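You operate a simulated robot arm through the tools that you are given. There is no shell and no other tool. Be economical: measure what you need, move in short steps, check, and stop when the job is done.

You run a simulated two-armed robot. Do the job below in one go: nothing can be reset, and whatever is moved stays where it is left.

JOB
Take the black connector and leave it on top of the red metal box. Put the purple block on the top of the long desk away on the low shelf of the plug bench. Press the wrap button three times. Put the carton marked "plugs" from the top of the long bench on the top of the studio desk. Press the orange tone key three times. Fetch the white coil from the top of the short table and set it on the top of the grey bench. Take the black coil from the top of the long table and put it on the top of the wooden bench. Put the fuse labelled "3A" from the top of the steel cabinet on top of the blue metal box and the fuse labelled "5A" on the top of the white bench. Put the strap roll on the top of the steel cabinet away on the top of the short desk. Turn the floor speaker knob to 3. Fetch the purple cable spool and set it on the plate of the speaker stand. Any order will do. Set down upright: black connector.

The check looks at the end state, three seconds after you hand in, the way a careful person would. Anything else that was tipped, shoved, dropped, spilled or broken makes it a failure.

ROBOT AND FRAMES
Two 7-joint arms with fingered hands on one trunk, on a base that drives. Base frame: it is fixed to the floor where the robot stands at the start and does not move with it; the origin is under the middle of the robot, x ahead of it, y to its left, z up; the surface under the hand at the start is at about z = 730. Readings come in mm, degrees, newtons and seconds.
The left shoulder is at the start at [34, 215, 1071], the right one opposite. With the tool pointing down near the work surface each hand reaches from about 100 to 680 mm from the robot's upright axis, wherever it stands, measured 20 degrees to its own side. Places, roughly: black coil [5750, -3750, 750]; black connector (3x3x6 cm) [500, -200, 800]; blue metal box (6x9x5 cm) [5900, -4300, 800]; carton [-1000, -1500, 1000]; floor speaker knob [5700, -4800, 300]; fuse [5750, -4000, 750]; low shelf of the plug bench [100, -5300, 300]; orange tone key [5500, -2000, 900]; plate of the speaker stand [4500, -3300, 800]; purple block [500, 250, 750]; purple cable spool [5500, -5250, 750]; red metal box (6x9x5 cm) [400, 400, 800]; strap roll (4x4x3 cm) [5900, -4100, 800]; top of the grey bench [4100, -5300, 700]; top of the short desk [600, -1600, 700]; top of the studio desk [-1200, -3500, 700]; top of the white bench [2800, -5300, 800]; top of the wooden bench [5400, -5300, 800]; white coil (15x13x8 cm) [5800, -2700, 800]; wrap button [-1200, -900, 900]. Payload 3.6 kg a hand.
The TCP of each hand is the grasp point between the finger pads, 22 mm short of the fingertips. In the tool frame z runs along the fingers and y along their closing line. The gripper opens to 132 mm. The gripper's body begins 60 mm behind the TCP. The gripper is a hand of 4 fingers: y runs from the thumb to the fingers, the wrist lies at [0, 0, -203] in the tool frame, and closing takes about 1.5 s.
Orientation is told as [roll, pitch, yaw] about the base's x, y, z axes, in that order, counted from this pose: with the fingers straight down and closing along the base's y, the tool's x points along the base's -x, its y along +y and its z along -z.

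CONTROLS
- The arms move only by the tool servo_tool. It takes "left_increments", "right_increments" or both (then of equal length, played together; a hand with none holds still); each is text: rows parted by semicolons, each of 6 numbers parted by spaces: the shift along the base's x, y, z in mm, then the turn, a rotation vector about the base's x, y, z in degrees. In form: dx dy dz rx ry rz; .... A call has 1 to 8 rows; each row is the pose to reach, as a shift and turn from the pose commanded when the call began. "left_jaw" and "right_jaw" are, for a hand that has rows, the gripper command, from -1 (fully open) to 1 (shut), values between in proportion, set as the call begins (left out, the last holds). A row lasts 0.2 s, in which the tool goes at most 50 mm and 8.6 degrees; a call with a longer step from one row to the next is refused whole, and so is a gripper value outside its range. Where a pose cannot be reached the arm comes as near as it can. A force on the tool above 40 N (or 10 N above the force at the start of the call, whichever is more), or a blocked arm, ends the call early, and 0.2 s more pass. The fingers move at their own pace (about 108 mm/s each) and stop on an object; they squeeze with about 26 N. The grip force told is the motor's: it shows also when the fingers shut on nothing. Time passes only in rows, and 0.2 s behind the last, so rows that repeat a pose let the fingers close. It gives the time, the measured TCP pose, the force on the tool (base axes), the opening and the grip force at its end, in the units of the frame above (readings bear some noise), with the torque about the TCP (base axes, N m) and any sound that the robot's microphone picked up.
- Cameras (640 x 400 px; columns grow to the right, rows downward): "scene" is now at [161.8, 24.4, 1015.7]; the picture's right is [0.30, -0.95, -0.00], its down [-0.20, -0.06, -0.98] and it looks along [0.93, 0.29, -0.21] (base axes); focal length 214 px, centre (320, 200). "left" rides on the left gripper at [-53, -53, -84] in its tool frame; the picture's right is [0.71, -0.71, 0.00], its down [0.53, 0.53, -0.67] and it looks along [0.47, 0.47, 0.74] (tool axes); focal length 247 px, centre (320, 200). "right" rides on the right gripper at [53, -53, -84] in its tool frame; the picture's right is [0.71, 0.71, 0.00], its down [-0.53, 0.53, -0.67] and it looks along [-0.47, 0.47, 0.74] (tool axes); focal length 247 px, centre (320, 200). There is no depth. A picture from a camera that has moved, and an enlarged one, comes with that camera's place and axes in the base frame and with its lens. The place of the scene camera against the robot may be out by one fixed shift of up to 25 mm in any direction.
- snapshot(camera): a new picture of that camera. The clock stands still meanwhile.
- move_column(by): slides the trunk up (or, below 0, down) by that many mm; the arms and the scene camera ride with it, the base frame stays. It gives what a move gives, with no picture.
- drive_base(legs): drives the robot by 1 to 6 legs, each [ahead, turn to the left] in mm and degrees, along the robot's own axes; the way and the turn of a leg run together, so that a leg with both is an arc; at most 1500 mm and 180 degrees a leg. The arms and the cameras ride along, it lands a little off, and it stops where it bumps. It gives what a move gives.
- set_fingers(finger1, finger2, finger3, thumb_bend, hand): sets how far each is bent, from 0 (flat) to 1 (curled in); at 0.3 the hand is open as for a grip, at 0.7 the pads meet at the TCP. One left out holds its place. A second passes; each finger stops where it meets its share of the squeeze, and holds until it gets a number again. A gripper value or a shape takes the hand back. It gives what a move gives, with no picture; readings hold the bend of each and the force on the fingers (four entries, about 0 where the hand has none), thumb and palm.
- grasp_type(shape, hand): the hand has 4 fingers and takes this shape, open, in about a second: jaw (thumb against the fingers, like two jaws); tri (thumb and two fingers); tip (a fingertip pinch); poke (one finger out to press); point (the index stretched); flat (the hand flat); cup (the hand cupped); fist (a fist). The gripper value then closes the fingers along that shape, each until it touches; the sizes above hold for jaw. It gives what a move gives, with no picture.
- head_to(pan, tilt): turns the head with the scene camera to pan (to the left, within 60 degrees either way) and tilt (down, from -29 to 69), counted from straight ahead of the robot. It gives what a move gives.
- enlarge(camera, box): a new picture of the part [left, top, right, bottom] of that camera's present view, enlarged. The clock stands still meanwhile.
- close_job(): hands the job in; it is judged then, once.

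Go step by step. Nothing tells you exact positions but the pictures and the camera data: compare them with the known pose of the tool, close in by small moves and look again before you grip or let go. The budget is 535 turns and 336 pictures, counting those below and the enlarged ones. Unless the task says otherwise, let go and move clear before handing in, and close with one line.

The tools are called after "Call:" as a command line: name --argument value ..., lists and objects as JSON in quotes. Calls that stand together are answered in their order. servo_tool: Moves the arms, as the interface text tells. Its arguments: {"type":"object","properties":{"left_increments":{"type":"string"},"left_jaw":{"type":"number"},"right_increments":{"type":"string"},"right_jaw":{"type":"number"}},"required":[]} The other tools are called the same way: move_column (by) slides the trunk up or down; grasp_type (shape, hand) gives the hand a shape; set_fingers (finger1, finger2, finger3, thumb_bend, hand) moves the fingers one by one; drive_base (legs) drives the base; head_to (pan, tilt) turns the head that bears the scene camera; snapshot (camera) takes a picture; enlarge (camera, box) takes an enlarged picture of a part of a camera's view; close_job () hands the job in.

At the start:

```text
t: 0.0
left_tcp_pos: [391.1, 317.1, 1015.7]
left_tcp_rot: [0.0, 0.1, -0.3]
left_force: [0.5, 0.4, 0.7]
left_ft_torque: [-0.02, -0.01, -0.01]
left_grip_width: 131.9
left_gripper_force: 0.0
left_shape: jaw
left_bend: [0.3, 0.3, 0.3, 0.3]
left_finger forces: [0.1, 0.1, 0.0, 0.0, 0.0, 0.0]
right_tcp_pos: [508.6, -89.3, 980.8]
right_tcp_rot: [0.0, 0.1, -0.2]
right_force: [-0.5, -0.1, 0.5]
right_ft_torque: [-0.02, 0.02, -0.01]
right_grip_width: 132.0
right_gripper_force: 0.0
right_shape: jaw
right_bend: [0.3, 0.3, 0.3, 0.3]
right_finger forces: [0.1, 0.1, 0.0, 0.0, 0.0, 0.1]
trunk travel left (down, up): [-350.0, 326.0]
robot x, y, heading: [-0.9, 0.1, -0.1]
head pan, tilt: [17.5, 11.9]
```

scene: 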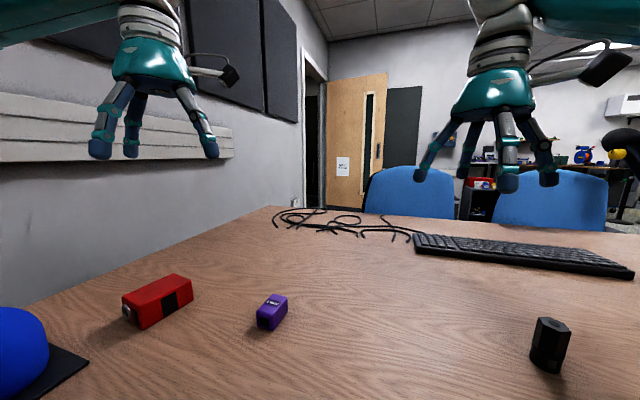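
right: 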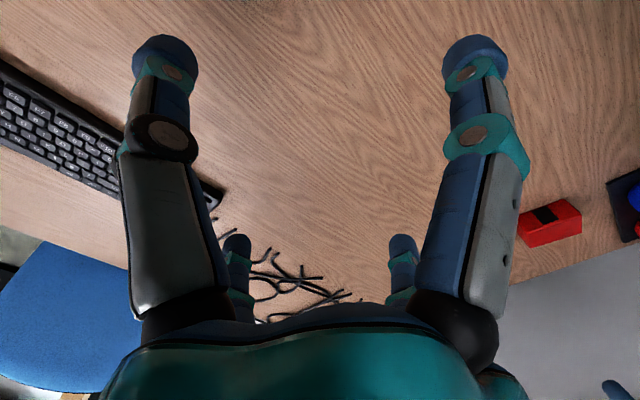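
left: 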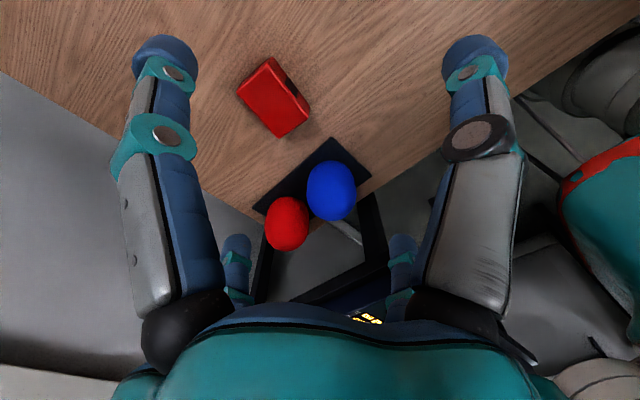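

I can see the red box, the purple block and the black connector on the desk. I'll look at the hand shapes first, because each hand appears to have four fingers in a cross.

Call:
grasp_type --shape "tip" --hand "right"

Call:
grasp_type --shape "tri" --hand "left"

Call:
snapshot --camera "scene"

Call:
snapshot --camera "right"

Call:
snapshot --camera "left"

```text
t: 0.9
left_tcp_pos: [392.0, 317.3, 1015.5]
left_tcp_rot: [0.0, 0.0, -0.2]
left_force: [0.2, 0.5, 0.1]
left_ft_torque: [0.02, 0.0, -0.03]
left_grip_width: 132.1
left_gripper_force: 0.0
left_shape: jaw
left_bend: [0.3, 0.3, 0.3, 0.3]
left_finger forces: [0.0, 0.1, 0.0, 0.1, 0.0, 0.0]
right_tcp_pos: [508.6, -90.4, 980.2]
right_tcp_rot: [0.0, 0.1, -0.2]
right_force: [-0.1, -0.5, -0.1]
right_ft_torque: [0.01, -0.01, -0.01]
right_grip_width: 131.7
right_gripper_force: 0.0
right_shape: tip
right_bend: [0.11, 0.3, 0.11, 0.3]
right_finger forces: [0.0, 0.0, 0.0, 0.1, 0.1, 0.0]
trunk travel left (down, up): [-350.0, 326.0]
robot x, y, heading: [0.5, -0.7, -0.1]
head pan, tilt: [17.5, 11.9]
```

```text
t: 1.8
left_tcp_pos: [391.9, 318.2, 1015.2]
left_tcp_rot: [0.1, 0.2, -0.2]
left_force: [-0.5, -1.2, 0.3]
left_ft_torque: [0.0, 0.02, -0.01]
left_grip_width: 132.1
left_gripper_force: 0.1
left_shape: tri
left_bend: [0.3, 0.3, 0.3, 0.3]
left_finger forces: [0.0, 0.0, 0.0, 0.0, 0.0, 0.1]
right_tcp_pos: [509.4, -90.1, 980.7]
right_tcp_rot: [0.0, 0.2, -0.2]
right_force: [0.1, -0.2, -0.3]
right_ft_torque: [-0.04, 0.03, 0.01]
right_grip_width: 131.9
right_gripper_force: 0.0
right_shape: tip
right_bend: [0.11, 0.3, 0.11, 0.3]
right_finger forces: [0.0, 0.1, 0.0, 0.1, 0.0, 0.0]
trunk travel left (down, up): [-350.0, 326.0]
robot x, y, heading: [-0.5, 3.3, 0.1]
head pan, tilt: [17.5, 11.9]
```

```text
332 pictures are left
camera scene: at [161.8, 24.4, 1015.7], right [0.3, -0.95, 0.0], down [-0.2, -0.06, -0.98], along [0.93, 0.29, -0.21], focal length 214 px, centre (320, 200)
```

scene: 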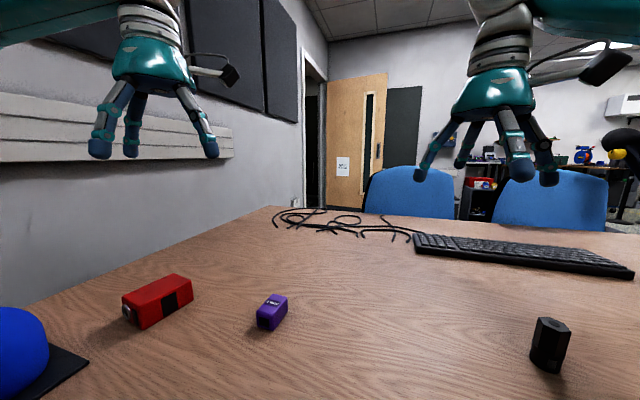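

```text
331 pictures are left
camera right: at [455.4, -142.2, 1065.5], right [-0.71, 0.71, 0.0], down [0.53, 0.52, 0.67], along [0.47, 0.47, -0.74], focal length 247 px, centre (320, 200)
```

right: 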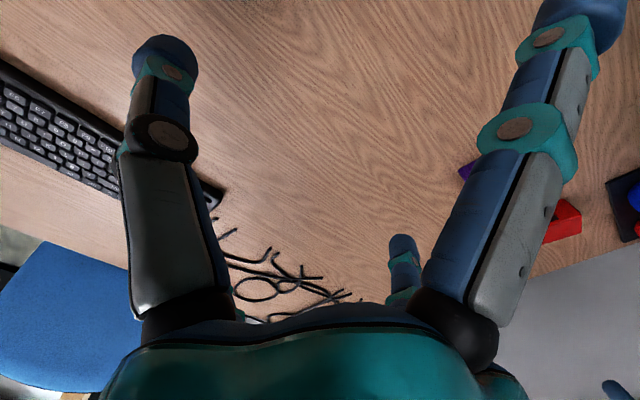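

```text
330 pictures are left
camera left: at [444.8, 264.7, 1098.3], right [-0.71, -0.71, 0.0], down [-0.52, 0.53, 0.67], along [-0.47, 0.47, -0.74], focal length 247 px, centre (320, 200)
```

left: 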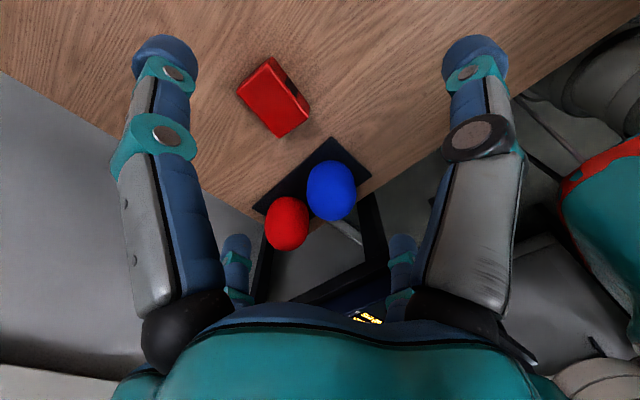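

I'll look closer at the connector, block and red box.

Call:
enlarge --camera "scene" --box '[480, 290, 640, 390]'

Call:
enlarge --camera "scene" --box '[100, 240, 340, 390]'

```text
4.00 times, centred on (560, 340) of scene
camera zoom: at [161.8, 24.4, 1015.7], right [0.3, -0.95, 0.0], down [-0.2, -0.06, -0.98], along [0.93, 0.29, -0.21], focal length 858 px, centre (-640, -360)
```

zoom: 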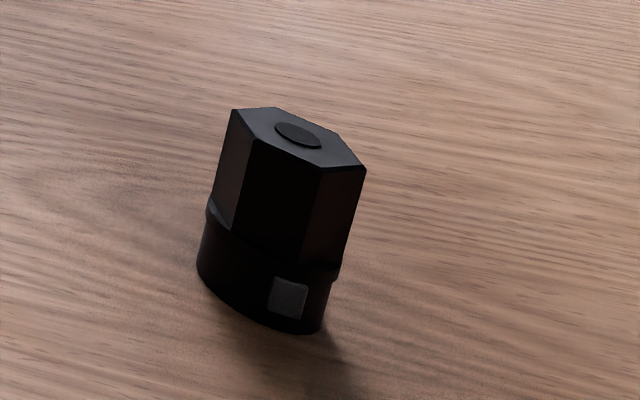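

```text
2.67 times, centred on (220, 315) of scene
camera zoom: at [161.8, 24.4, 1015.7], right [0.3, -0.95, 0.0], down [-0.2, -0.06, -0.98], along [0.93, 0.29, -0.21], focal length 572 px, centre (587, -107)
```

zoom: 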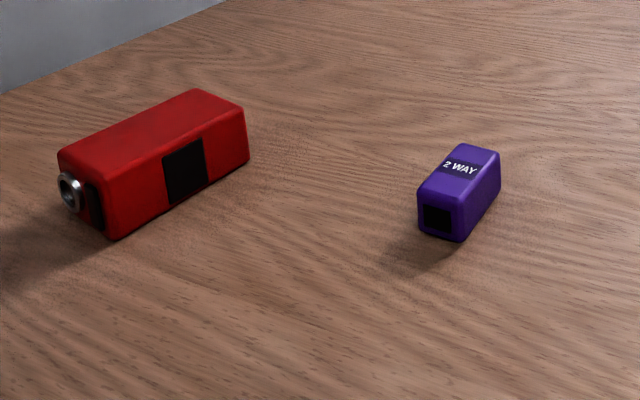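

The connector stands upright. I'm moving the right hand above it and the left hand above the purple block, so the wrist cameras can measure both.

Call:
servo_tool --right_increments "-10 -36 -20 0 0 0; -20 -72 -40 0 0 0; -28 -109 -60 0 0 0" --left_increments "12 -40 -25 0 0 0; 25 -80 -50 0 0 0; 38 -118 -75 0 0 0"

Call:
snapshot --camera "right"

Call:
snapshot --camera "left"

```text
t: 2.6
left_tcp_pos: [431.5, 198.5, 941.5]
left_tcp_rot: [0.0, -0.1, -0.1]
left_force: [-0.4, 1.1, 0.2]
left_ft_torque: [-0.01, 0.0, 0.03]
left_grip_width: 132.0
left_gripper_force: 0.2
left_shape: tri
left_bend: [0.3, 0.3, 0.3, 0.3]
left_finger forces: [0.0, 0.1, 0.0, 0.0, 0.0, 0.0]
right_tcp_pos: [480.8, -198.5, 921.0]
right_tcp_rot: [0.1, 0.1, -0.2]
right_force: [-0.2, 0.8, -0.5]
right_ft_torque: [-0.03, 0.04, -0.03]
right_grip_width: 132.0
right_gripper_force: 0.2
right_shape: tip
right_bend: [0.11, 0.3, 0.11, 0.3]
right_finger forces: [0.0, 0.0, 0.0, 0.0, 0.1, 0.0]
trunk travel left (down, up): [-350.0, 326.0]
robot x, y, heading: [-0.7, -1.8, -0.2]
head pan, tilt: [17.5, 11.9]
```

```text
327 pictures are left
camera right: at [426.9, -251.6, 1005.9], right [-0.71, 0.71, 0.0], down [0.53, 0.52, 0.67], along [0.47, 0.47, -0.74], focal length 247 px, centre (320, 200)
```

right: 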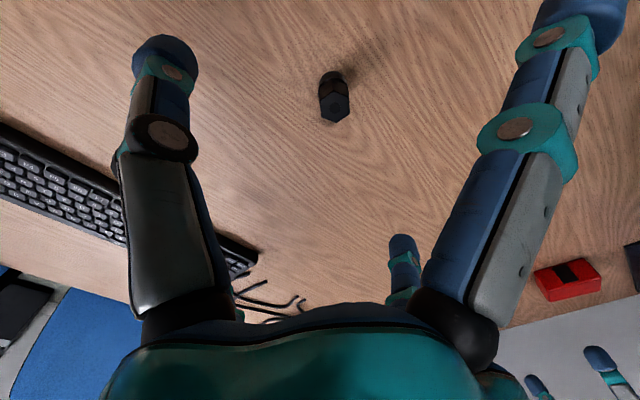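

```text
326 pictures are left
camera left: at [483.8, 146.5, 1024.3], right [-0.71, -0.71, 0.0], down [-0.52, 0.53, 0.67], along [-0.47, 0.47, -0.74], focal length 247 px, centre (320, 200)
```

left: 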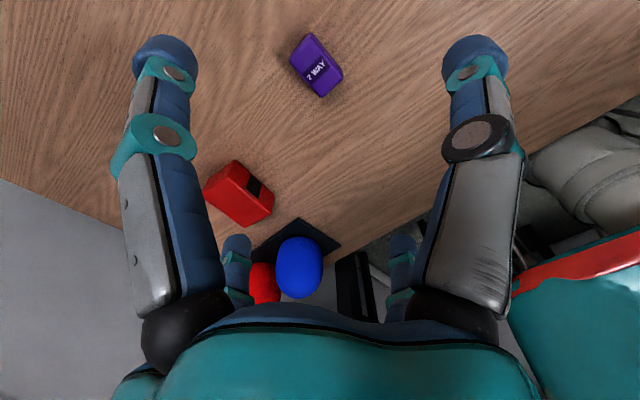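

Connector at about [475,-184], block at about [440,193] with its long side along x. I'm closing in on both and checking again.

Call:
grasp_type --shape "tip" --hand "left"

Call:
servo_tool --right_increments "-6 14 -40 0 0 0; -6 14 -80 0 0 0" --left_increments "8 -5 -45 0 0 0; 8 -5 -90 0 0 0"

Call:
snapshot --camera "right"

Call:
snapshot --camera "left"

```text
t: 3.5
left_tcp_pos: [431.2, 201.8, 941.2]
left_tcp_rot: [-0.1, 0.1, -0.1]
left_force: [1.3, -1.0, -0.1]
left_ft_torque: [0.0, 0.02, 0.0]
left_grip_width: 132.0
left_gripper_force: 0.0
left_shape: tip
left_bend: [0.11, 0.3, 0.11, 0.3]
left_finger forces: [0.0, 0.0, 0.0, 0.1, 0.0, 0.1]
right_tcp_pos: [480.0, -198.0, 920.8]
right_tcp_rot: [0.0, 0.1, -0.2]
right_force: [0.6, 0.1, 0.2]
right_ft_torque: [0.02, -0.02, -0.01]
right_grip_width: 131.8
right_gripper_force: 0.1
right_shape: tip
right_bend: [0.11, 0.3, 0.11, 0.3]
right_finger forces: [0.1, 0.1, 0.1, 0.0, 0.0, 0.0]
trunk travel left (down, up): [-350.0, 326.0]
robot x, y, heading: [-3.0, 1.8, 0.4]
head pan, tilt: [17.5, 11.9]
```

```text
t: 4.1
left_tcp_pos: [438.8, 195.7, 851.9]
left_tcp_rot: [0.0, 0.0, -0.3]
left_force: [-0.4, -0.1, -0.3]
left_ft_torque: [0.05, -0.01, 0.0]
left_grip_width: 132.0
left_gripper_force: 0.0
left_shape: tip
left_bend: [0.11, 0.3, 0.11, 0.3]
left_finger forces: [0.1, 0.1, 0.0, 0.1, 0.0, 0.0]
right_tcp_pos: [475.3, -184.9, 839.7]
right_tcp_rot: [0.0, 0.0, -0.1]
right_force: [0.4, -0.2, 0.1]
right_ft_torque: [-0.03, 0.02, 0.02]
right_grip_width: 131.9
right_gripper_force: 0.1
right_shape: tip
right_bend: [0.11, 0.3, 0.11, 0.3]
right_finger forces: [0.0, 0.0, 0.0, 0.0, 0.0, 0.0]
trunk travel left (down, up): [-350.0, 326.0]
robot x, y, heading: [4.4, -0.6, -0.2]
head pan, tilt: [17.5, 11.9]
```

```text
325 pictures are left
camera right: at [421.2, -236.7, 925.3], right [-0.71, 0.71, 0.0], down [0.53, 0.52, 0.67], along [0.47, 0.47, -0.74], focal length 247 px, centre (320, 200)
```

right: 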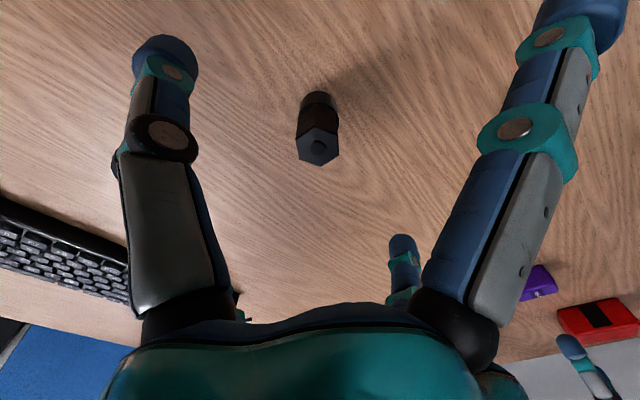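

```text
324 pictures are left
camera left: at [491.5, 141.5, 935.0], right [-0.71, -0.7, 0.0], down [-0.52, 0.53, 0.67], along [-0.47, 0.47, -0.74], focal length 247 px, centre (320, 200)
```

left: 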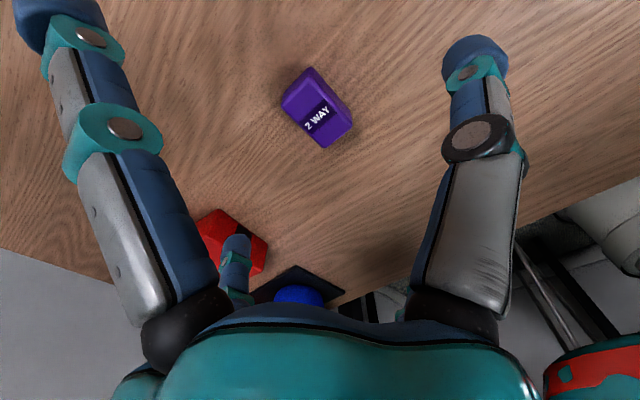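

Both are well aligned, so I'm descending and gripping.

Call:
servo_tool --right_increments "0 0 -33 0 0 0; 0 0 -64 0 0 0; 0 0 -64 0 0 0" --left_increments "3 -3 -45 0 0 0; 3 -3 -80 0 0 0; 3 -3 -94 0 0 0"

Call:
servo_tool --right_increments "0 0 0 0 0 0; 0 0 0 0 0 0; 0 0 0 0 0 0; 0 0 0 0 0 0; 0 0 0 0 0 0; 0 0 0 0 0 0; 0 0 0 0 0 0" --left_increments "0 0 0 0 0 0; 0 0 0 0 0 0; 0 0 0 0 0 0; 0 0 0 0 0 0; 0 0 0 0 0 0; 0 0 0 0 0 0; 0 0 0 0 0 0" --left_jaw 1 --right_jaw 1

Call:
snapshot --camera "right"

Call:
snapshot --camera "left"

```text
t: 4.9
left_tcp_pos: [441.9, 191.5, 756.8]
left_tcp_rot: [0.0, 0.2, -0.3]
left_force: [-0.4, -0.7, 0.5]
left_ft_torque: [-0.01, -0.02, 0.0]
left_grip_width: 131.9
left_gripper_force: 0.1
left_shape: tip
left_bend: [0.11, 0.3, 0.11, 0.3]
left_finger forces: [0.0, 0.0, 0.0, 0.1, 0.0, 0.1]
right_tcp_pos: [475.6, -184.4, 777.3]
right_tcp_rot: [-0.1, 0.0, -0.2]
right_force: [-0.6, -0.4, 0.2]
right_ft_torque: [0.02, -0.02, 0.0]
right_grip_width: 132.3
right_gripper_force: 0.0
right_shape: tip
right_bend: [0.11, 0.3, 0.11, 0.3]
right_finger forces: [0.0, 0.0, 0.1, 0.0, 0.0, 0.1]
trunk travel left (down, up): [-350.0, 326.0]
robot x, y, heading: [-4.5, -1.2, 0.1]
head pan, tilt: [17.5, 11.9]
```

```text
t: 6.5
left_tcp_pos: [441.4, 191.7, 756.1]
left_tcp_rot: [0.1, 0.1, -0.2]
left_force: [0.1, 0.1, -0.3]
left_ft_torque: [0.0, 0.0, 0.0]
left_grip_width: 26.2
left_gripper_force: 26.4
left_shape: tip
left_bend: [0.27, 0.77, 0.27, 0.7]
left_finger forces: [0.0, 23.3, 0.0, 0.0, 23.3, 0.0]
right_tcp_pos: [476.1, -183.7, 776.0]
right_tcp_rot: [0.0, 0.1, -0.1]
right_force: [0.3, 0.1, -0.8]
right_ft_torque: [0.01, -0.02, -0.01]
right_grip_width: 22.5
right_gripper_force: 25.9
right_shape: tip
right_bend: [0.27, 0.77, 0.27, 0.7]
right_finger forces: [0.1, 23.1, 0.0, 0.0, 23.1, 0.1]
trunk travel left (down, up): [-350.0, 326.0]
robot x, y, heading: [1.4, -2.2, 0.2]
head pan, tilt: [17.5, 11.9]
```

```text
323 pictures are left
camera right: at [422.2, -237.1, 861.5], right [-0.7, 0.71, 0.0], down [0.53, 0.52, 0.67], along [0.47, 0.47, -0.74], focal length 247 px, centre (320, 200)
```

right: 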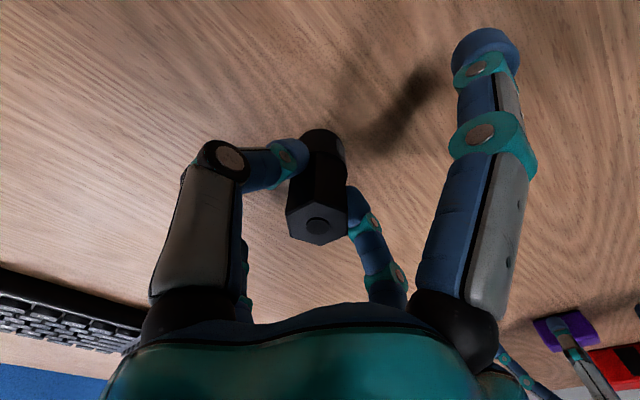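

```text
322 pictures are left
camera left: at [494.1, 138.2, 839.7], right [-0.71, -0.7, 0.0], down [-0.52, 0.53, 0.67], along [-0.47, 0.47, -0.74], focal length 247 px, centre (320, 200)
```

left: 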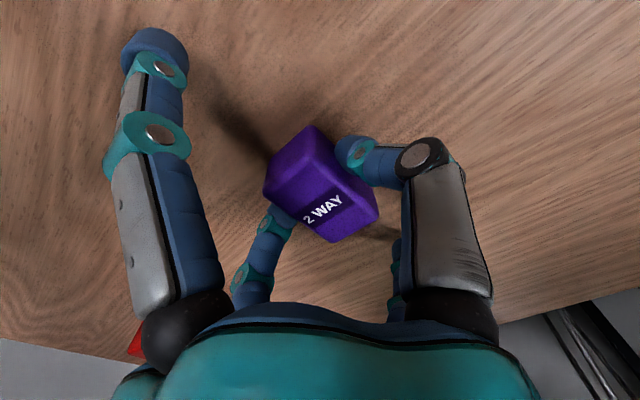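

Both are gripped. I'm lifting them and tucking the left hand in, then turning left toward the red box.

Call:
servo_tool --right_increments "0 0 45 0 0 0; 0 0 90 0 0 0; 0 0 120 0 0 0; 0 0 120 0 0 0; 0 0 120 0 0 0; 0 0 120 0 0 0" --left_increments "0 0 45 0 0 0; 0 0 90 0 0 0; -40 20 110 0 0 0; -80 35 125 0 0 0; -120 52 135 0 0 0; -160 70 145 0 0 0"

Call:
drive_base --legs '[[0, 35]]'

Call:
head_to --pan 0 --tilt 25

Call:
snapshot --camera "scene"

```text
t: 7.9
left_tcp_pos: [291.0, 257.8, 897.0]
left_tcp_rot: [0.0, 0.1, -0.1]
left_force: [0.0, 0.4, -0.9]
left_ft_torque: [-0.02, 0.0, -0.03]
left_grip_width: 25.9
left_gripper_force: 25.9
left_shape: tip
left_bend: [0.27, 0.77, 0.27, 0.7]
left_finger forces: [0.1, 23.3, 0.0, 0.0, 23.4, 0.0]
left hand out of reach, approached as far as the arm can: row 6
right_tcp_pos: [476.2, -184.2, 896.4]
right_tcp_rot: [0.0, 0.1, -0.2]
right_force: [-0.2, 0.6, -0.6]
right_ft_torque: [-0.03, -0.04, -0.01]
right_grip_width: 22.6
right_gripper_force: 25.7
right_shape: tip
right_bend: [0.27, 0.77, 0.27, 0.7]
right_finger forces: [0.1, 23.1, 0.1, 0.1, 23.1, 0.0]
trunk travel left (down, up): [-350.0, 326.0]
robot x, y, heading: [1.5, 0.2, -0.3]
head pan, tilt: [17.5, 11.9]
```

```text
t: 8.9
left_tcp_pos: [265.9, 281.1, 898.8]
left_tcp_rot: [-0.1, 0.1, 5.2]
left_force: [-0.2, -0.5, 0.5]
left_ft_torque: [-0.02, 0.0, 0.0]
left_grip_width: 26.1
left_gripper_force: 26.3
left_shape: tip
left_bend: [0.27, 0.77, 0.27, 0.7]
left_finger forces: [0.1, 24.0, 0.1, 0.0, 24.0, 0.1]
right_tcp_pos: [491.9, -141.3, 897.4]
right_tcp_rot: [-0.1, 0.1, 5.2]
right_force: [-0.6, -0.2, -0.4]
right_ft_torque: [0.0, 0.05, -0.01]
right_grip_width: 22.5
right_gripper_force: 25.7
right_shape: tip
right_bend: [0.27, 0.77, 0.27, 0.7]
right_finger forces: [0.1, 23.4, 0.0, 0.1, 23.4, 0.1]
trunk travel left (down, up): [-350.0, 326.0]
robot x, y, heading: [2.4, -1.1, 5.1]
head pan, tilt: [17.5, 11.9]
stopped in leg 1: the robot was blocked; the commanded pose is now the measured one
```

```text
t: 9.7
left_tcp_pos: [265.1, 279.4, 898.3]
left_tcp_rot: [-0.1, 0.1, 5.3]
left_force: [0.5, -0.7, -0.3]
left_ft_torque: [0.0, 0.03, -0.02]
left_grip_width: 26.2
left_gripper_force: 25.7
left_shape: tip
left_bend: [0.27, 0.77, 0.27, 0.7]
left_finger forces: [0.0, 24.1, 0.0, 0.0, 24.1, 0.0]
right_tcp_pos: [492.1, -141.5, 897.5]
right_tcp_rot: [0.0, 0.0, 5.2]
right_force: [0.4, -0.3, -1.3]
right_ft_torque: [0.02, 0.0, -0.03]
right_grip_width: 22.7
right_gripper_force: 26.2
right_shape: tip
right_bend: [0.27, 0.77, 0.27, 0.7]
right_finger forces: [0.0, 23.2, 0.1, 0.1, 23.3, 0.1]
trunk travel left (down, up): [-350.0, 326.0]
robot x, y, heading: [1.6, -1.7, 5.3]
head pan, tilt: [0.0, 25.0]
```

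```text
321 pictures are left
camera scene: at [164.6, 7.4, 994.4], right [0.09, -1.0, 0.0], down [-0.42, -0.04, -0.91], along [0.9, 0.08, -0.42], focal length 214 px, centre (320, 200)
```

scene: 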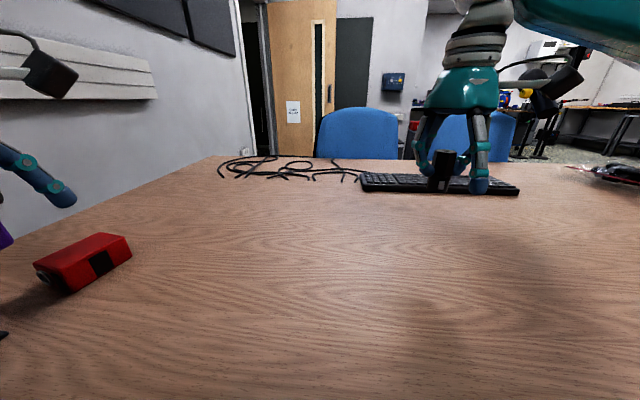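

The turn was blocked after 5°. I'm looking left and down to see what it touched.

Call:
head_to --pan 60 --tilt 40

Call:
snapshot --camera "scene"

Call:
snapshot --camera "left"

```text
t: 11.0
left_tcp_pos: [265.5, 280.6, 899.0]
left_tcp_rot: [-0.1, 0.2, 5.2]
left_force: [-0.4, -0.5, -0.7]
left_ft_torque: [-0.02, 0.02, -0.01]
left_grip_width: 26.3
left_gripper_force: 26.2
left_shape: tip
left_bend: [0.27, 0.77, 0.27, 0.7]
left_finger forces: [0.0, 24.0, 0.0, 0.0, 24.1, 0.0]
right_tcp_pos: [491.4, -141.9, 898.1]
right_tcp_rot: [-0.1, 0.0, 5.2]
right_force: [0.0, -0.8, -1.2]
right_ft_torque: [0.03, 0.03, 0.02]
right_grip_width: 22.6
right_gripper_force: 25.7
right_shape: tip
right_bend: [0.27, 0.77, 0.27, 0.7]
right_finger forces: [0.0, 23.4, 0.0, 0.0, 23.4, 0.0]
trunk travel left (down, up): [-350.0, 326.0]
robot x, y, heading: [-4.5, -4.9, 5.0]
head pan, tilt: [60.0, 40.0]
```

```text
320 pictures are left
camera scene: at [108.5, 76.2, 971.1], right [0.91, -0.42, 0.0], down [-0.27, -0.58, -0.77], along [0.32, 0.7, -0.64], focal length 214 px, centre (320, 200)
```

scene: 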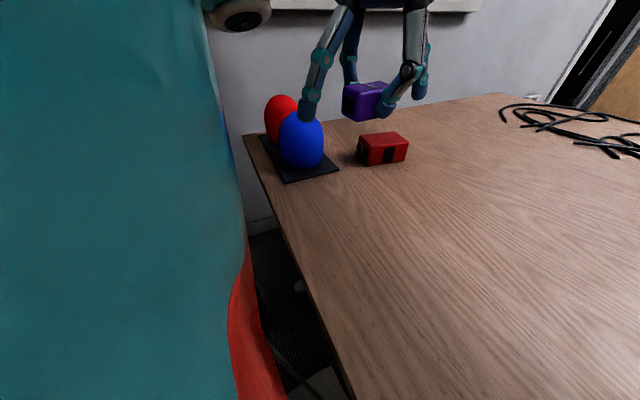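

```text
319 pictures are left
camera left: at [323.1, 232.7, 981.6], right [-0.64, -0.77, 0.0], down [-0.57, 0.48, 0.67], along [-0.52, 0.43, -0.74], focal length 247 px, centre (320, 200)
```

left: 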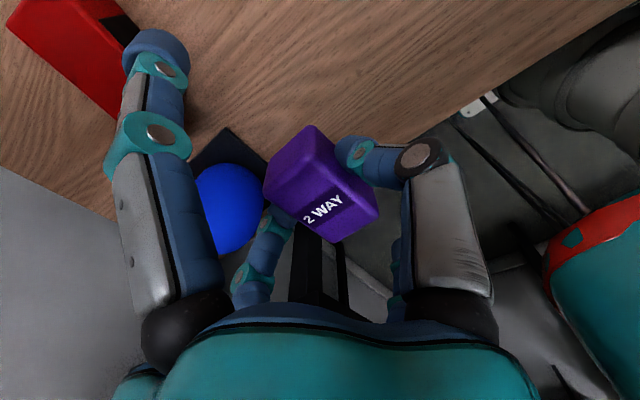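

The desk edge or the elbow blocks turning here. I'll have the right hand set the connector down near the middle and the left hand take it to the box instead, so I'm turning back first.

Call:
drive_base --legs '[[0, -5]]'

Call:
servo_tool --left_increments "40 -20 20 0 0 0; 80 -40 40 0 0 0; 120 -60 20 0 0 0; 160 -75 -20 0 0 0; 165 -78 -65 0 0 0; 165 -78 -100 0 0 0" --right_increments "-10 40 0 0 0 0; -20 80 0 0 0 0; -30 120 0 0 0 0; -40 150 -20 0 0 0; -45 160 -50 0 0 0; -45 160 -90 0 0 0"

```text
t: 11.9
left_tcp_pos: [289.9, 256.6, 898.7]
left_tcp_rot: [-0.2, 0.2, 0.1]
left_force: [0.2, 0.6, -0.6]
left_ft_torque: [-0.01, -0.02, 0.03]
left_grip_width: 26.1
left_gripper_force: 26.4
left_shape: tip
left_bend: [0.27, 0.77, 0.27, 0.7]
left_finger forces: [0.0, 24.0, 0.0, 0.0, 24.0, 0.1]
right_tcp_pos: [478.7, -184.0, 897.7]
right_tcp_rot: [0.0, 0.1, 0.1]
right_force: [0.5, 0.0, -0.3]
right_ft_torque: [0.02, 0.01, -0.01]
right_grip_width: 22.6
right_gripper_force: 26.2
right_shape: tip
right_bend: [0.27, 0.77, 0.27, 0.7]
right_finger forces: [0.1, 23.3, 0.0, 0.0, 23.3, 0.0]
trunk travel left (down, up): [-350.0, 326.0]
robot x, y, heading: [1.3, -1.4, 0.0]
head pan, tilt: [60.0, 40.0]
```

```text
refused: row 4 steps farther than a row can; nothing moved
```

Call:
servo_tool --left_increments "40 -15 20 0 0 0; 80 -30 20 0 0 0; 120 -45 0 0 0 0; 155 -60 -25 0 0 0; 155 -60 -70 0 0 0; 155 -60 -110 0 0 0; 155 -60 -136 0 0 0; 155 -60 -141 0 0 0" --right_increments "-10 45 0 0 0 0; -20 90 0 0 0 0; -30 130 0 0 0 0; -38 164 -20 0 0 0; -38 164 -60 0 0 0; -38 164 -100 0 0 0; -38 164 -117 0 0 0; -38 164 -120 0 0 0"

Call:
head_to --pan 10 --tilt 40

Call:
snapshot --camera "scene"

```text
t: 13.7
left_tcp_pos: [445.8, 196.0, 757.5]
left_tcp_rot: [-0.2, 0.2, 0.1]
left_force: [1.4, 0.7, 0.3]
left_ft_torque: [0.0, 0.06, 0.01]
left_grip_width: 26.1
left_gripper_force: 25.6
left_shape: tip
left_bend: [0.27, 0.77, 0.27, 0.7]
left_finger forces: [0.0, 23.8, 0.0, 0.0, 23.6, 0.0]
right_tcp_pos: [440.5, -20.0, 777.9]
right_tcp_rot: [0.0, -0.1, 0.1]
right_force: [-1.4, 0.4, -0.9]
right_ft_torque: [0.0, 0.05, 0.04]
right_grip_width: 22.5
right_gripper_force: 25.7
right_shape: tip
right_bend: [0.27, 0.77, 0.27, 0.7]
right_finger forces: [0.0, 23.3, 0.0, 0.0, 23.3, 0.0]
trunk travel left (down, up): [-350.0, 326.0]
robot x, y, heading: [0.5, 0.7, -0.1]
head pan, tilt: [60.0, 40.0]
```

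```text
t: 14.9
left_tcp_pos: [445.2, 195.2, 757.6]
left_tcp_rot: [-0.1, 0.2, 0.0]
left_force: [0.0, -0.7, -0.3]
left_ft_torque: [0.01, -0.01, 0.01]
left_grip_width: 26.1
left_gripper_force: 26.0
left_shape: tip
left_bend: [0.27, 0.77, 0.27, 0.7]
left_finger forces: [0.0, 23.7, 0.0, 0.0, 23.7, 0.1]
right_tcp_pos: [440.7, -21.3, 778.1]
right_tcp_rot: [0.0, 0.0, 0.1]
right_force: [-0.2, -0.4, -0.9]
right_ft_torque: [-0.05, -0.02, 0.02]
right_grip_width: 22.6
right_gripper_force: 25.9
right_shape: tip
right_bend: [0.27, 0.77, 0.27, 0.7]
right_finger forces: [0.0, 23.3, 0.0, 0.1, 23.3, 0.0]
trunk travel left (down, up): [-350.0, 326.0]
robot x, y, heading: [0.8, -0.9, 0.1]
head pan, tilt: [10.0, 40.0]
```

```text
318 pictures are left
camera scene: at [157.0, 11.5, 971.0], right [0.18, -0.98, 0.0], down [-0.63, -0.11, -0.77], along [0.75, 0.13, -0.64], focal length 214 px, centre (320, 200)
```

scene: 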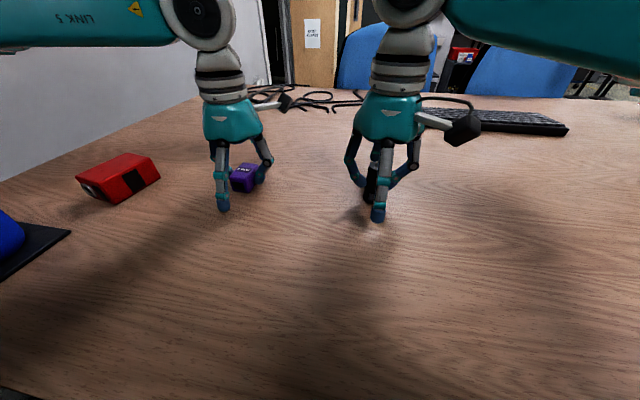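

Both are at table level, so I'm opening both hands and raising them.

Call:
servo_tool --left_increments "0 0 -1 0 0 0; 0 0 -1 0 0 0; 0 0 -1 0 0 0; 0 0 -1 0 0 0; 0 0 -1 0 0 0; 0 0 -1 0 0 0; 0 0 -1 0 0 0" --right_increments "0 0 -1 0 0 0; 0 0 -1 0 0 0; 0 0 -1 0 0 0; 0 0 -1 0 0 0; 0 0 -1 0 0 0; 0 0 -1 0 0 0; 0 0 -1 0 0 0" --left_jaw -1 --right_jaw -1

Call:
servo_tool --left_increments "0 0 50 0 0 0; 0 0 90 0 0 0; 0 0 90 0 0 0; 0 0 90 0 0 0; 0 0 90 0 0 0; 0 0 90 0 0 0" --right_increments "0 0 50 0 0 0; 0 0 100 0 0 0; 0 -50 100 0 0 0; 0 -100 100 0 0 0; 0 -150 100 0 0 0; 0 -200 100 0 0 0"

Call:
servo_tool --left_increments "0 -50 0 0 0 0; 0 -100 0 0 0 0; 0 -150 0 0 0 0; 0 -200 0 0 0 0; -5 -217 0 0 0 0"

Call:
snapshot --camera "left"

Call:
snapshot --camera "scene"

```text
t: 16.5
left_tcp_pos: [444.1, 195.5, 757.0]
left_tcp_rot: [-0.1, 0.2, 0.0]
left_force: [0.4, 0.0, 0.0]
left_ft_torque: [0.01, 0.01, -0.01]
left_grip_width: 131.8
left_gripper_force: 0.1
left_shape: tip
left_bend: [0.11, 0.3, 0.11, 0.3]
left_finger forces: [0.0, 0.1, 0.0, 0.0, 0.0, 0.0]
right_tcp_pos: [439.6, -21.6, 777.2]
right_tcp_rot: [0.0, 0.0, 0.1]
right_force: [0.2, 0.4, 0.2]
right_ft_torque: [0.03, 0.01, 0.04]
right_grip_width: 131.7
right_gripper_force: 0.0
right_shape: tip
right_bend: [0.11, 0.3, 0.11, 0.3]
right_finger forces: [0.0, 0.1, 0.0, 0.1, 0.0, 0.0]
trunk travel left (down, up): [-350.0, 326.0]
robot x, y, heading: [1.9, -0.3, 0.3]
head pan, tilt: [10.0, 40.0]
```

```text
t: 17.9
left_tcp_pos: [443.9, 195.0, 847.6]
left_tcp_rot: [-0.1, 0.0, 0.1]
left_force: [-0.1, 0.2, -0.3]
left_ft_torque: [-0.03, -0.03, -0.01]
left_grip_width: 131.7
left_gripper_force: 0.0
left_shape: tip
left_bend: [0.11, 0.3, 0.11, 0.3]
left_finger forces: [0.1, 0.1, 0.0, 0.1, 0.0, 0.1]
right_tcp_pos: [439.5, -222.8, 877.1]
right_tcp_rot: [0.0, 0.0, 0.2]
right_force: [0.1, -0.6, 0.7]
right_ft_torque: [0.01, 0.01, 0.0]
right_grip_width: 132.1
right_gripper_force: 0.0
right_shape: tip
right_bend: [0.11, 0.3, 0.11, 0.3]
right_finger forces: [0.1, 0.1, 0.0, 0.0, 0.1, 0.0]
trunk travel left (down, up): [-350.0, 326.0]
robot x, y, heading: [0.7, -0.1, -0.1]
head pan, tilt: [10.0, 40.0]
```

```text
t: 19.1
left_tcp_pos: [439.8, -20.6, 846.5]
left_tcp_rot: [0.0, 0.2, 0.1]
left_force: [0.2, -0.1, 0.3]
left_ft_torque: [-0.03, 0.01, -0.02]
left_grip_width: 131.7
left_gripper_force: 0.0
left_shape: tip
left_bend: [0.11, 0.3, 0.11, 0.3]
left_finger forces: [0.0, 0.1, 0.0, 0.0, 0.0, 0.1]
right_tcp_pos: [439.3, -221.4, 875.6]
right_tcp_rot: [0.0, 0.0, 0.2]
right_force: [0.2, 0.0, 0.0]
right_ft_torque: [-0.02, 0.0, 0.02]
right_grip_width: 132.3
right_gripper_force: 0.1
right_shape: tip
right_bend: [0.11, 0.3, 0.11, 0.3]
right_finger forces: [0.1, 0.0, 0.0, 0.1, 0.0, 0.0]
trunk travel left (down, up): [-350.0, 326.0]
robot x, y, heading: [-1.2, -1.2, 0.4]
head pan, tilt: [10.0, 40.0]
```

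```text
317 pictures are left
camera left: at [492.7, -74.2, 929.1], right [-0.71, -0.71, 0.0], down [-0.53, 0.53, 0.67], along [-0.48, 0.47, -0.74], focal length 247 px, centre (320, 200)
```

left: 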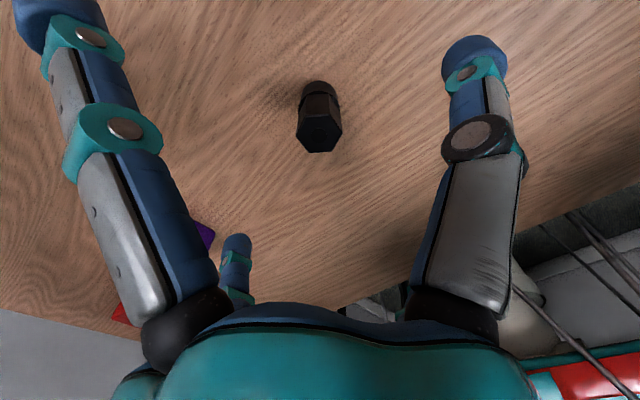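

```text
316 pictures are left
camera scene: at [156.9, 11.3, 971.1], right [0.17, -0.98, 0.0], down [-0.63, -0.11, -0.77], along [0.75, 0.13, -0.64], focal length 214 px, centre (320, 200)
```

scene: 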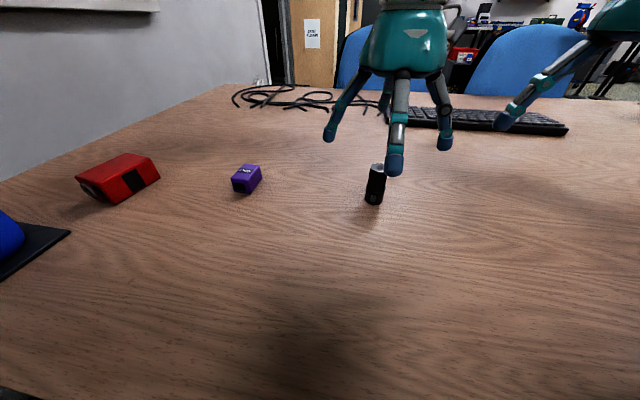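

The connector stands right under the left hand. I'm descending, gripping and lifting it.

Call:
servo_tool --left_increments "0 0 -40 0 0 0; 0 0 -70 0 0 0; 0 0 -70 0 0 0"

Call:
servo_tool --left_increments "0 0 0 0 0 0; 0 0 0 0 0 0; 0 0 0 0 0 0; 0 0 0 0 0 0; 0 0 0 0 0 0; 0 0 0 0 0 0; 0 0 0 0 0 0" --left_jaw 1

Call:
servo_tool --left_increments "0 0 50 0 0 0; 0 0 100 0 0 0; 0 0 140 0 0 0; 0 50 140 0 0 0; 0 100 140 0 0 0; 0 150 140 0 0 0; 0 200 140 0 0 0; -10 248 140 0 0 0"

Call:
servo_tool --left_increments "-10 30 0 0 0 0; -20 70 0 0 0 0; -30 110 0 0 0 0; -40 150 0 0 0 0"

Call:
snapshot --camera "left"

Call:
snapshot --camera "scene"

```text
t: 19.9
left_tcp_pos: [441.2, -22.4, 777.4]
left_tcp_rot: [-0.2, 0.0, 0.1]
left_force: [-0.5, 0.2, 0.3]
left_ft_torque: [-0.03, -0.03, 0.0]
left_grip_width: 131.9
left_gripper_force: 0.0
left_shape: tip
left_bend: [0.11, 0.3, 0.11, 0.3]
left_finger forces: [0.0, 0.0, 0.0, 0.0, 0.0, 0.0]
right_tcp_pos: [440.0, -221.6, 876.3]
right_tcp_rot: [0.0, 0.1, 0.1]
right_force: [1.1, 0.2, 0.4]
right_ft_torque: [-0.01, -0.04, -0.02]
right_grip_width: 132.1
right_gripper_force: 0.0
right_shape: tip
right_bend: [0.11, 0.3, 0.11, 0.3]
right_finger forces: [0.0, 0.1, 0.0, 0.0, 0.0, 0.1]
trunk travel left (down, up): [-350.0, 326.0]
robot x, y, heading: [4.5, -0.0, 0.1]
head pan, tilt: [10.0, 40.0]
```

```text
t: 21.5
left_tcp_pos: [439.1, -22.4, 778.2]
left_tcp_rot: [-0.1, 0.2, 0.1]
left_force: [0.0, -0.7, -0.4]
left_ft_torque: [0.02, 0.02, 0.0]
left_grip_width: 22.3
left_gripper_force: 25.8
left_shape: tip
left_bend: [0.27, 0.76, 0.27, 0.7]
left_finger forces: [0.0, 23.3, 0.0, 0.0, 23.2, 0.0]
right_tcp_pos: [439.8, -221.8, 877.0]
right_tcp_rot: [0.0, 0.0, 0.1]
right_force: [-0.3, -0.4, 0.2]
right_ft_torque: [-0.05, -0.01, 0.0]
right_grip_width: 131.9
right_gripper_force: 0.1
right_shape: tip
right_bend: [0.11, 0.3, 0.11, 0.3]
right_finger forces: [0.0, 0.1, 0.0, 0.1, 0.0, 0.0]
trunk travel left (down, up): [-350.0, 326.0]
robot x, y, heading: [1.7, 1.9, -0.1]
head pan, tilt: [10.0, 40.0]
```

```text
t: 23.3
left_tcp_pos: [430.1, 227.0, 918.3]
left_tcp_rot: [-0.1, 0.2, 0.0]
left_force: [0.2, 0.3, -1.2]
left_ft_torque: [0.02, 0.0, 0.01]
left_grip_width: 21.9
left_gripper_force: 25.8
left_shape: tip
left_bend: [0.27, 0.76, 0.27, 0.7]
left_finger forces: [0.1, 23.4, 0.0, 0.0, 23.4, 0.0]
right_tcp_pos: [439.9, -222.2, 876.7]
right_tcp_rot: [0.0, 0.0, 0.1]
right_force: [-0.5, -0.6, -0.1]
right_ft_torque: [0.01, 0.0, 0.0]
right_grip_width: 132.0
right_gripper_force: 0.0
right_shape: tip
right_bend: [0.11, 0.3, 0.11, 0.3]
right_finger forces: [0.0, 0.1, 0.1, 0.0, 0.0, 0.0]
trunk travel left (down, up): [-350.0, 326.0]
robot x, y, heading: [-1.3, -2.4, 0.1]
head pan, tilt: [10.0, 40.0]
```

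```text
t: 24.3
left_tcp_pos: [388.4, 376.7, 917.7]
left_tcp_rot: [-0.1, 0.2, 0.1]
left_force: [0.1, 0.5, -0.3]
left_ft_torque: [-0.02, -0.01, 0.02]
left_grip_width: 22.0
left_gripper_force: 25.9
left_shape: tip
left_bend: [0.27, 0.76, 0.27, 0.7]
left_finger forces: [0.0, 23.5, 0.0, 0.0, 23.4, 0.0]
right_tcp_pos: [440.0, -221.3, 875.6]
right_tcp_rot: [0.0, 0.0, 0.2]
right_force: [1.1, 0.0, -0.1]
right_ft_torque: [-0.01, 0.0, 0.01]
right_grip_width: 132.2
right_gripper_force: 0.1
right_shape: tip
right_bend: [0.11, 0.3, 0.11, 0.3]
right_finger forces: [0.1, 0.0, 0.0, 0.1, 0.0, 0.0]
trunk travel left (down, up): [-350.0, 326.0]
robot x, y, heading: [1.9, 4.2, 0.3]
head pan, tilt: [10.0, 40.0]
```

```text
315 pictures are left
camera left: at [442.9, 324.4, 1001.2], right [-0.71, -0.71, 0.0], down [-0.52, 0.53, 0.67], along [-0.48, 0.47, -0.74], focal length 247 px, centre (320, 200)
```

left: 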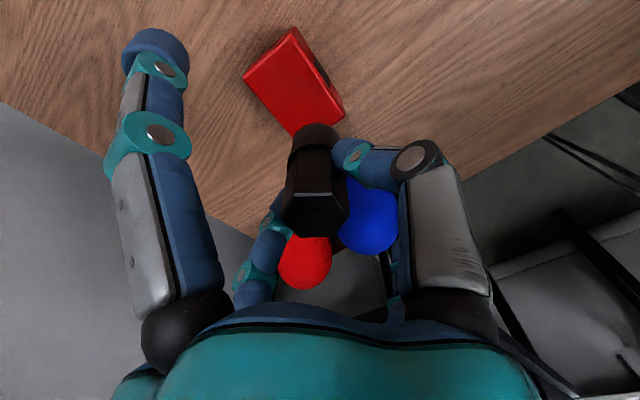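

```text
314 pictures are left
camera scene: at [156.4, 11.7, 971.2], right [0.17, -0.98, 0.0], down [-0.63, -0.11, -0.77], along [0.75, 0.13, -0.64], focal length 214 px, centre (320, 200)
```

scene: 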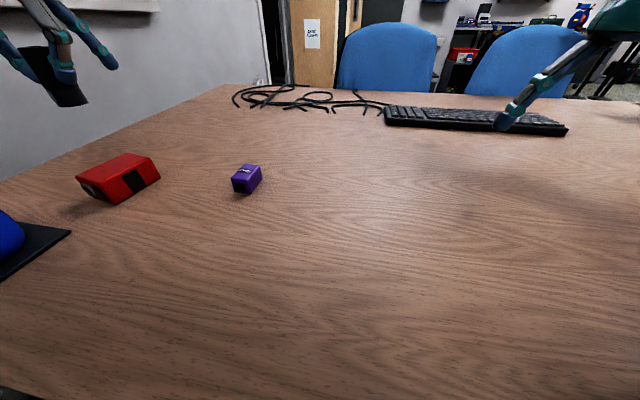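

I'll measure the red box more precisely from the scene view.

Call:
enlarge --camera "scene" --box '[60, 140, 180, 215]'

Call:
enlarge --camera "left" --box '[220, 10, 380, 110]'

```text
5.33 times, centred on (120, 178) of scene
camera zoom: at [156.4, 11.7, 971.2], right [0.17, -0.98, 0.0], down [-0.63, -0.11, -0.77], along [0.75, 0.13, -0.64], focal length 1144 px, centre (1387, 320)
```

zoom: 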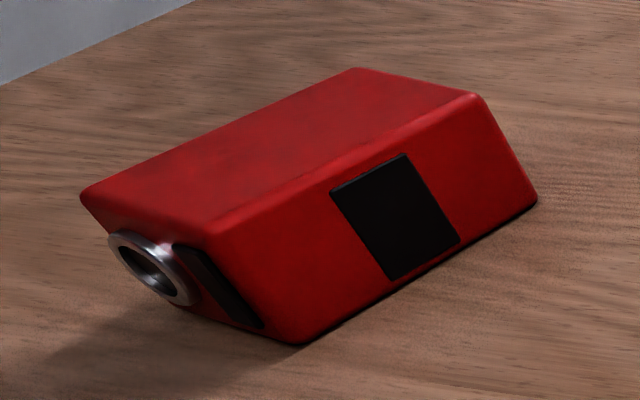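

```text
4.00 times, centred on (300, 60) of left
camera zoom: at [442.9, 324.4, 1001.2], right [-0.71, -0.71, 0.0], down [-0.52, 0.53, 0.67], along [-0.48, 0.47, -0.74], focal length 988 px, centre (400, 760)
```

zoom: 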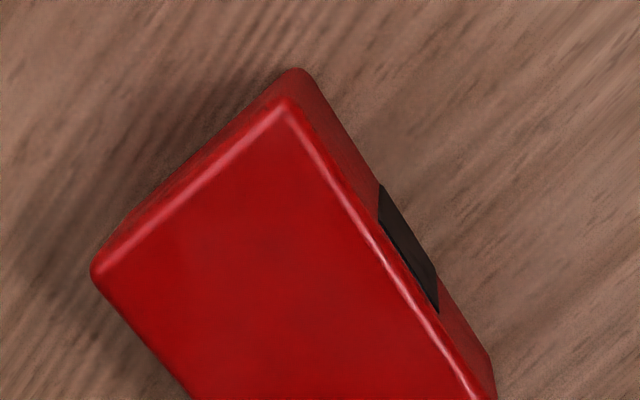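

The box top centre is about [396,393]. I'm moving the connector over it.

Call:
servo_tool --left_increments "8 16 -30 0 0 0; 8 16 -60 0 0 0; 8 16 -84 0 0 0; 8 16 -84 0 0 0"

Call:
snapshot --camera "left"

Call:
head_to --pan 40 --tilt 35

Call:
snapshot --camera "scene"

```text
t: 25.3
left_tcp_pos: [398.7, 390.9, 834.2]
left_tcp_rot: [-0.1, 0.1, 0.1]
left_force: [-0.9, 0.4, -1.1]
left_ft_torque: [-0.02, -0.01, 0.01]
left_grip_width: 21.9
left_gripper_force: 25.8
left_shape: tip
left_bend: [0.27, 0.76, 0.27, 0.7]
left_finger forces: [0.0, 23.4, 0.1, 0.0, 23.4, 0.0]
right_tcp_pos: [440.3, -220.5, 876.5]
right_tcp_rot: [0.0, -0.1, 0.1]
right_force: [0.0, -0.6, 0.3]
right_ft_torque: [-0.04, 0.01, -0.03]
right_grip_width: 132.2
right_gripper_force: 0.1
right_shape: tip
right_bend: [0.11, 0.3, 0.11, 0.3]
right_finger forces: [0.1, 0.0, 0.0, 0.1, 0.1, 0.1]
trunk travel left (down, up): [-350.0, 326.0]
robot x, y, heading: [1.0, 0.4, -0.2]
head pan, tilt: [10.0, 40.0]
```

```text
311 pictures are left
camera left: at [451.3, 339.2, 916.2], right [-0.71, -0.71, 0.0], down [-0.53, 0.53, 0.67], along [-0.48, 0.47, -0.74], focal length 247 px, centre (320, 200)
```

left: 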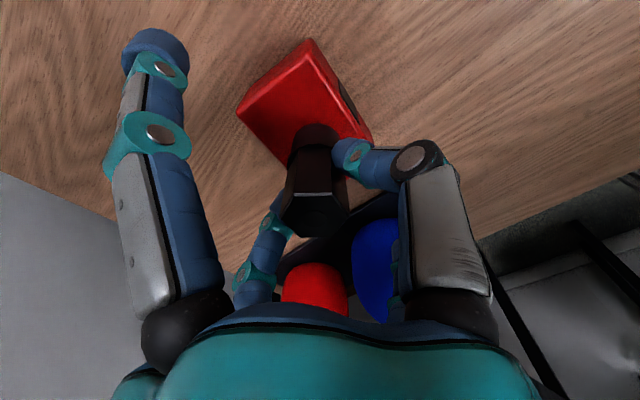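

```text
t: 26.3
left_tcp_pos: [398.3, 391.2, 833.5]
left_tcp_rot: [-0.1, 0.2, 0.1]
left_force: [0.1, 0.3, -0.3]
left_ft_torque: [0.03, -0.01, 0.02]
left_grip_width: 21.8
left_gripper_force: 25.9
left_shape: tip
left_bend: [0.27, 0.76, 0.27, 0.7]
left_finger forces: [0.1, 23.4, 0.1, 0.1, 23.4, 0.1]
right_tcp_pos: [439.5, -221.1, 875.9]
right_tcp_rot: [-0.1, 0.0, 0.1]
right_force: [0.9, -0.4, -0.1]
right_ft_torque: [-0.04, 0.02, 0.0]
right_grip_width: 132.0
right_gripper_force: 0.1
right_shape: tip
right_bend: [0.11, 0.3, 0.11, 0.3]
right_finger forces: [0.0, 0.0, 0.0, 0.1, 0.0, 0.0]
trunk travel left (down, up): [-350.0, 326.0]
robot x, y, heading: [-5.7, -0.8, 0.1]
head pan, tilt: [40.0, 35.0]
```

```text
310 pictures are left
camera scene: at [140.6, 53.2, 978.6], right [0.64, -0.77, 0.0], down [-0.44, -0.37, -0.82], along [0.63, 0.53, -0.57], focal length 214 px, centre (320, 200)
```

scene: 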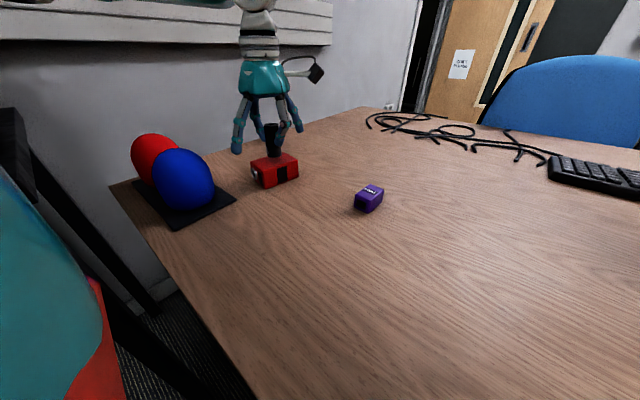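

The connector is just above the box centre, so I'm lowering it to contact.

Call:
servo_tool --left_increments "0 1 -3 0 0 0; 0 1 -5 0 0 0; 0 1 -6 0 0 0"

Call:
enlarge --camera "scene" --box '[210, 90, 330, 200]'

```text
t: 27.1
left_tcp_pos: [397.4, 393.3, 826.9]
left_tcp_rot: [-0.1, 0.2, 0.1]
left_force: [-0.6, -0.1, 0.0]
left_ft_torque: [-0.01, 0.02, 0.0]
left_grip_width: 22.0
left_gripper_force: 26.5
left_shape: tip
left_bend: [0.27, 0.76, 0.27, 0.7]
left_finger forces: [0.1, 23.4, 0.0, 0.0, 23.5, 0.0]
right_tcp_pos: [439.3, -223.0, 875.4]
right_tcp_rot: [0.0, 0.1, 0.1]
right_force: [-1.4, 0.4, 0.9]
right_ft_torque: [0.01, -0.03, -0.03]
right_grip_width: 132.1
right_gripper_force: 0.0
right_shape: tip
right_bend: [0.11, 0.3, 0.11, 0.3]
right_finger forces: [0.0, 0.1, 0.0, 0.1, 0.0, 0.0]
trunk travel left (down, up): [-350.0, 326.0]
robot x, y, heading: [-0.3, -0.8, -0.1]
head pan, tilt: [40.0, 35.0]
```

```text
3.64 times, centred on (270, 145) of scene
camera zoom: at [140.5, 53.3, 978.6], right [0.64, -0.77, 0.0], down [-0.44, -0.37, -0.82], along [0.63, 0.53, -0.57], focal length 780 px, centre (502, 400)
```

zoom: 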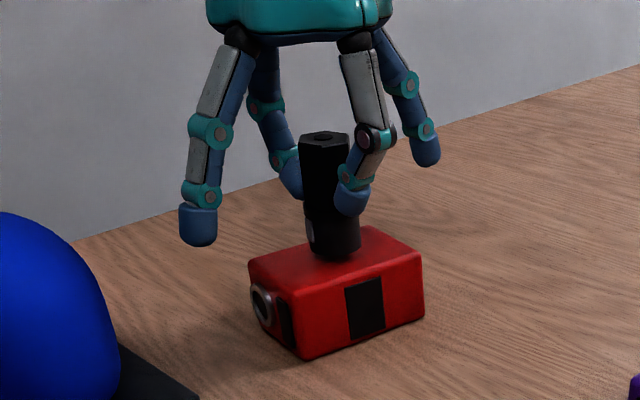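

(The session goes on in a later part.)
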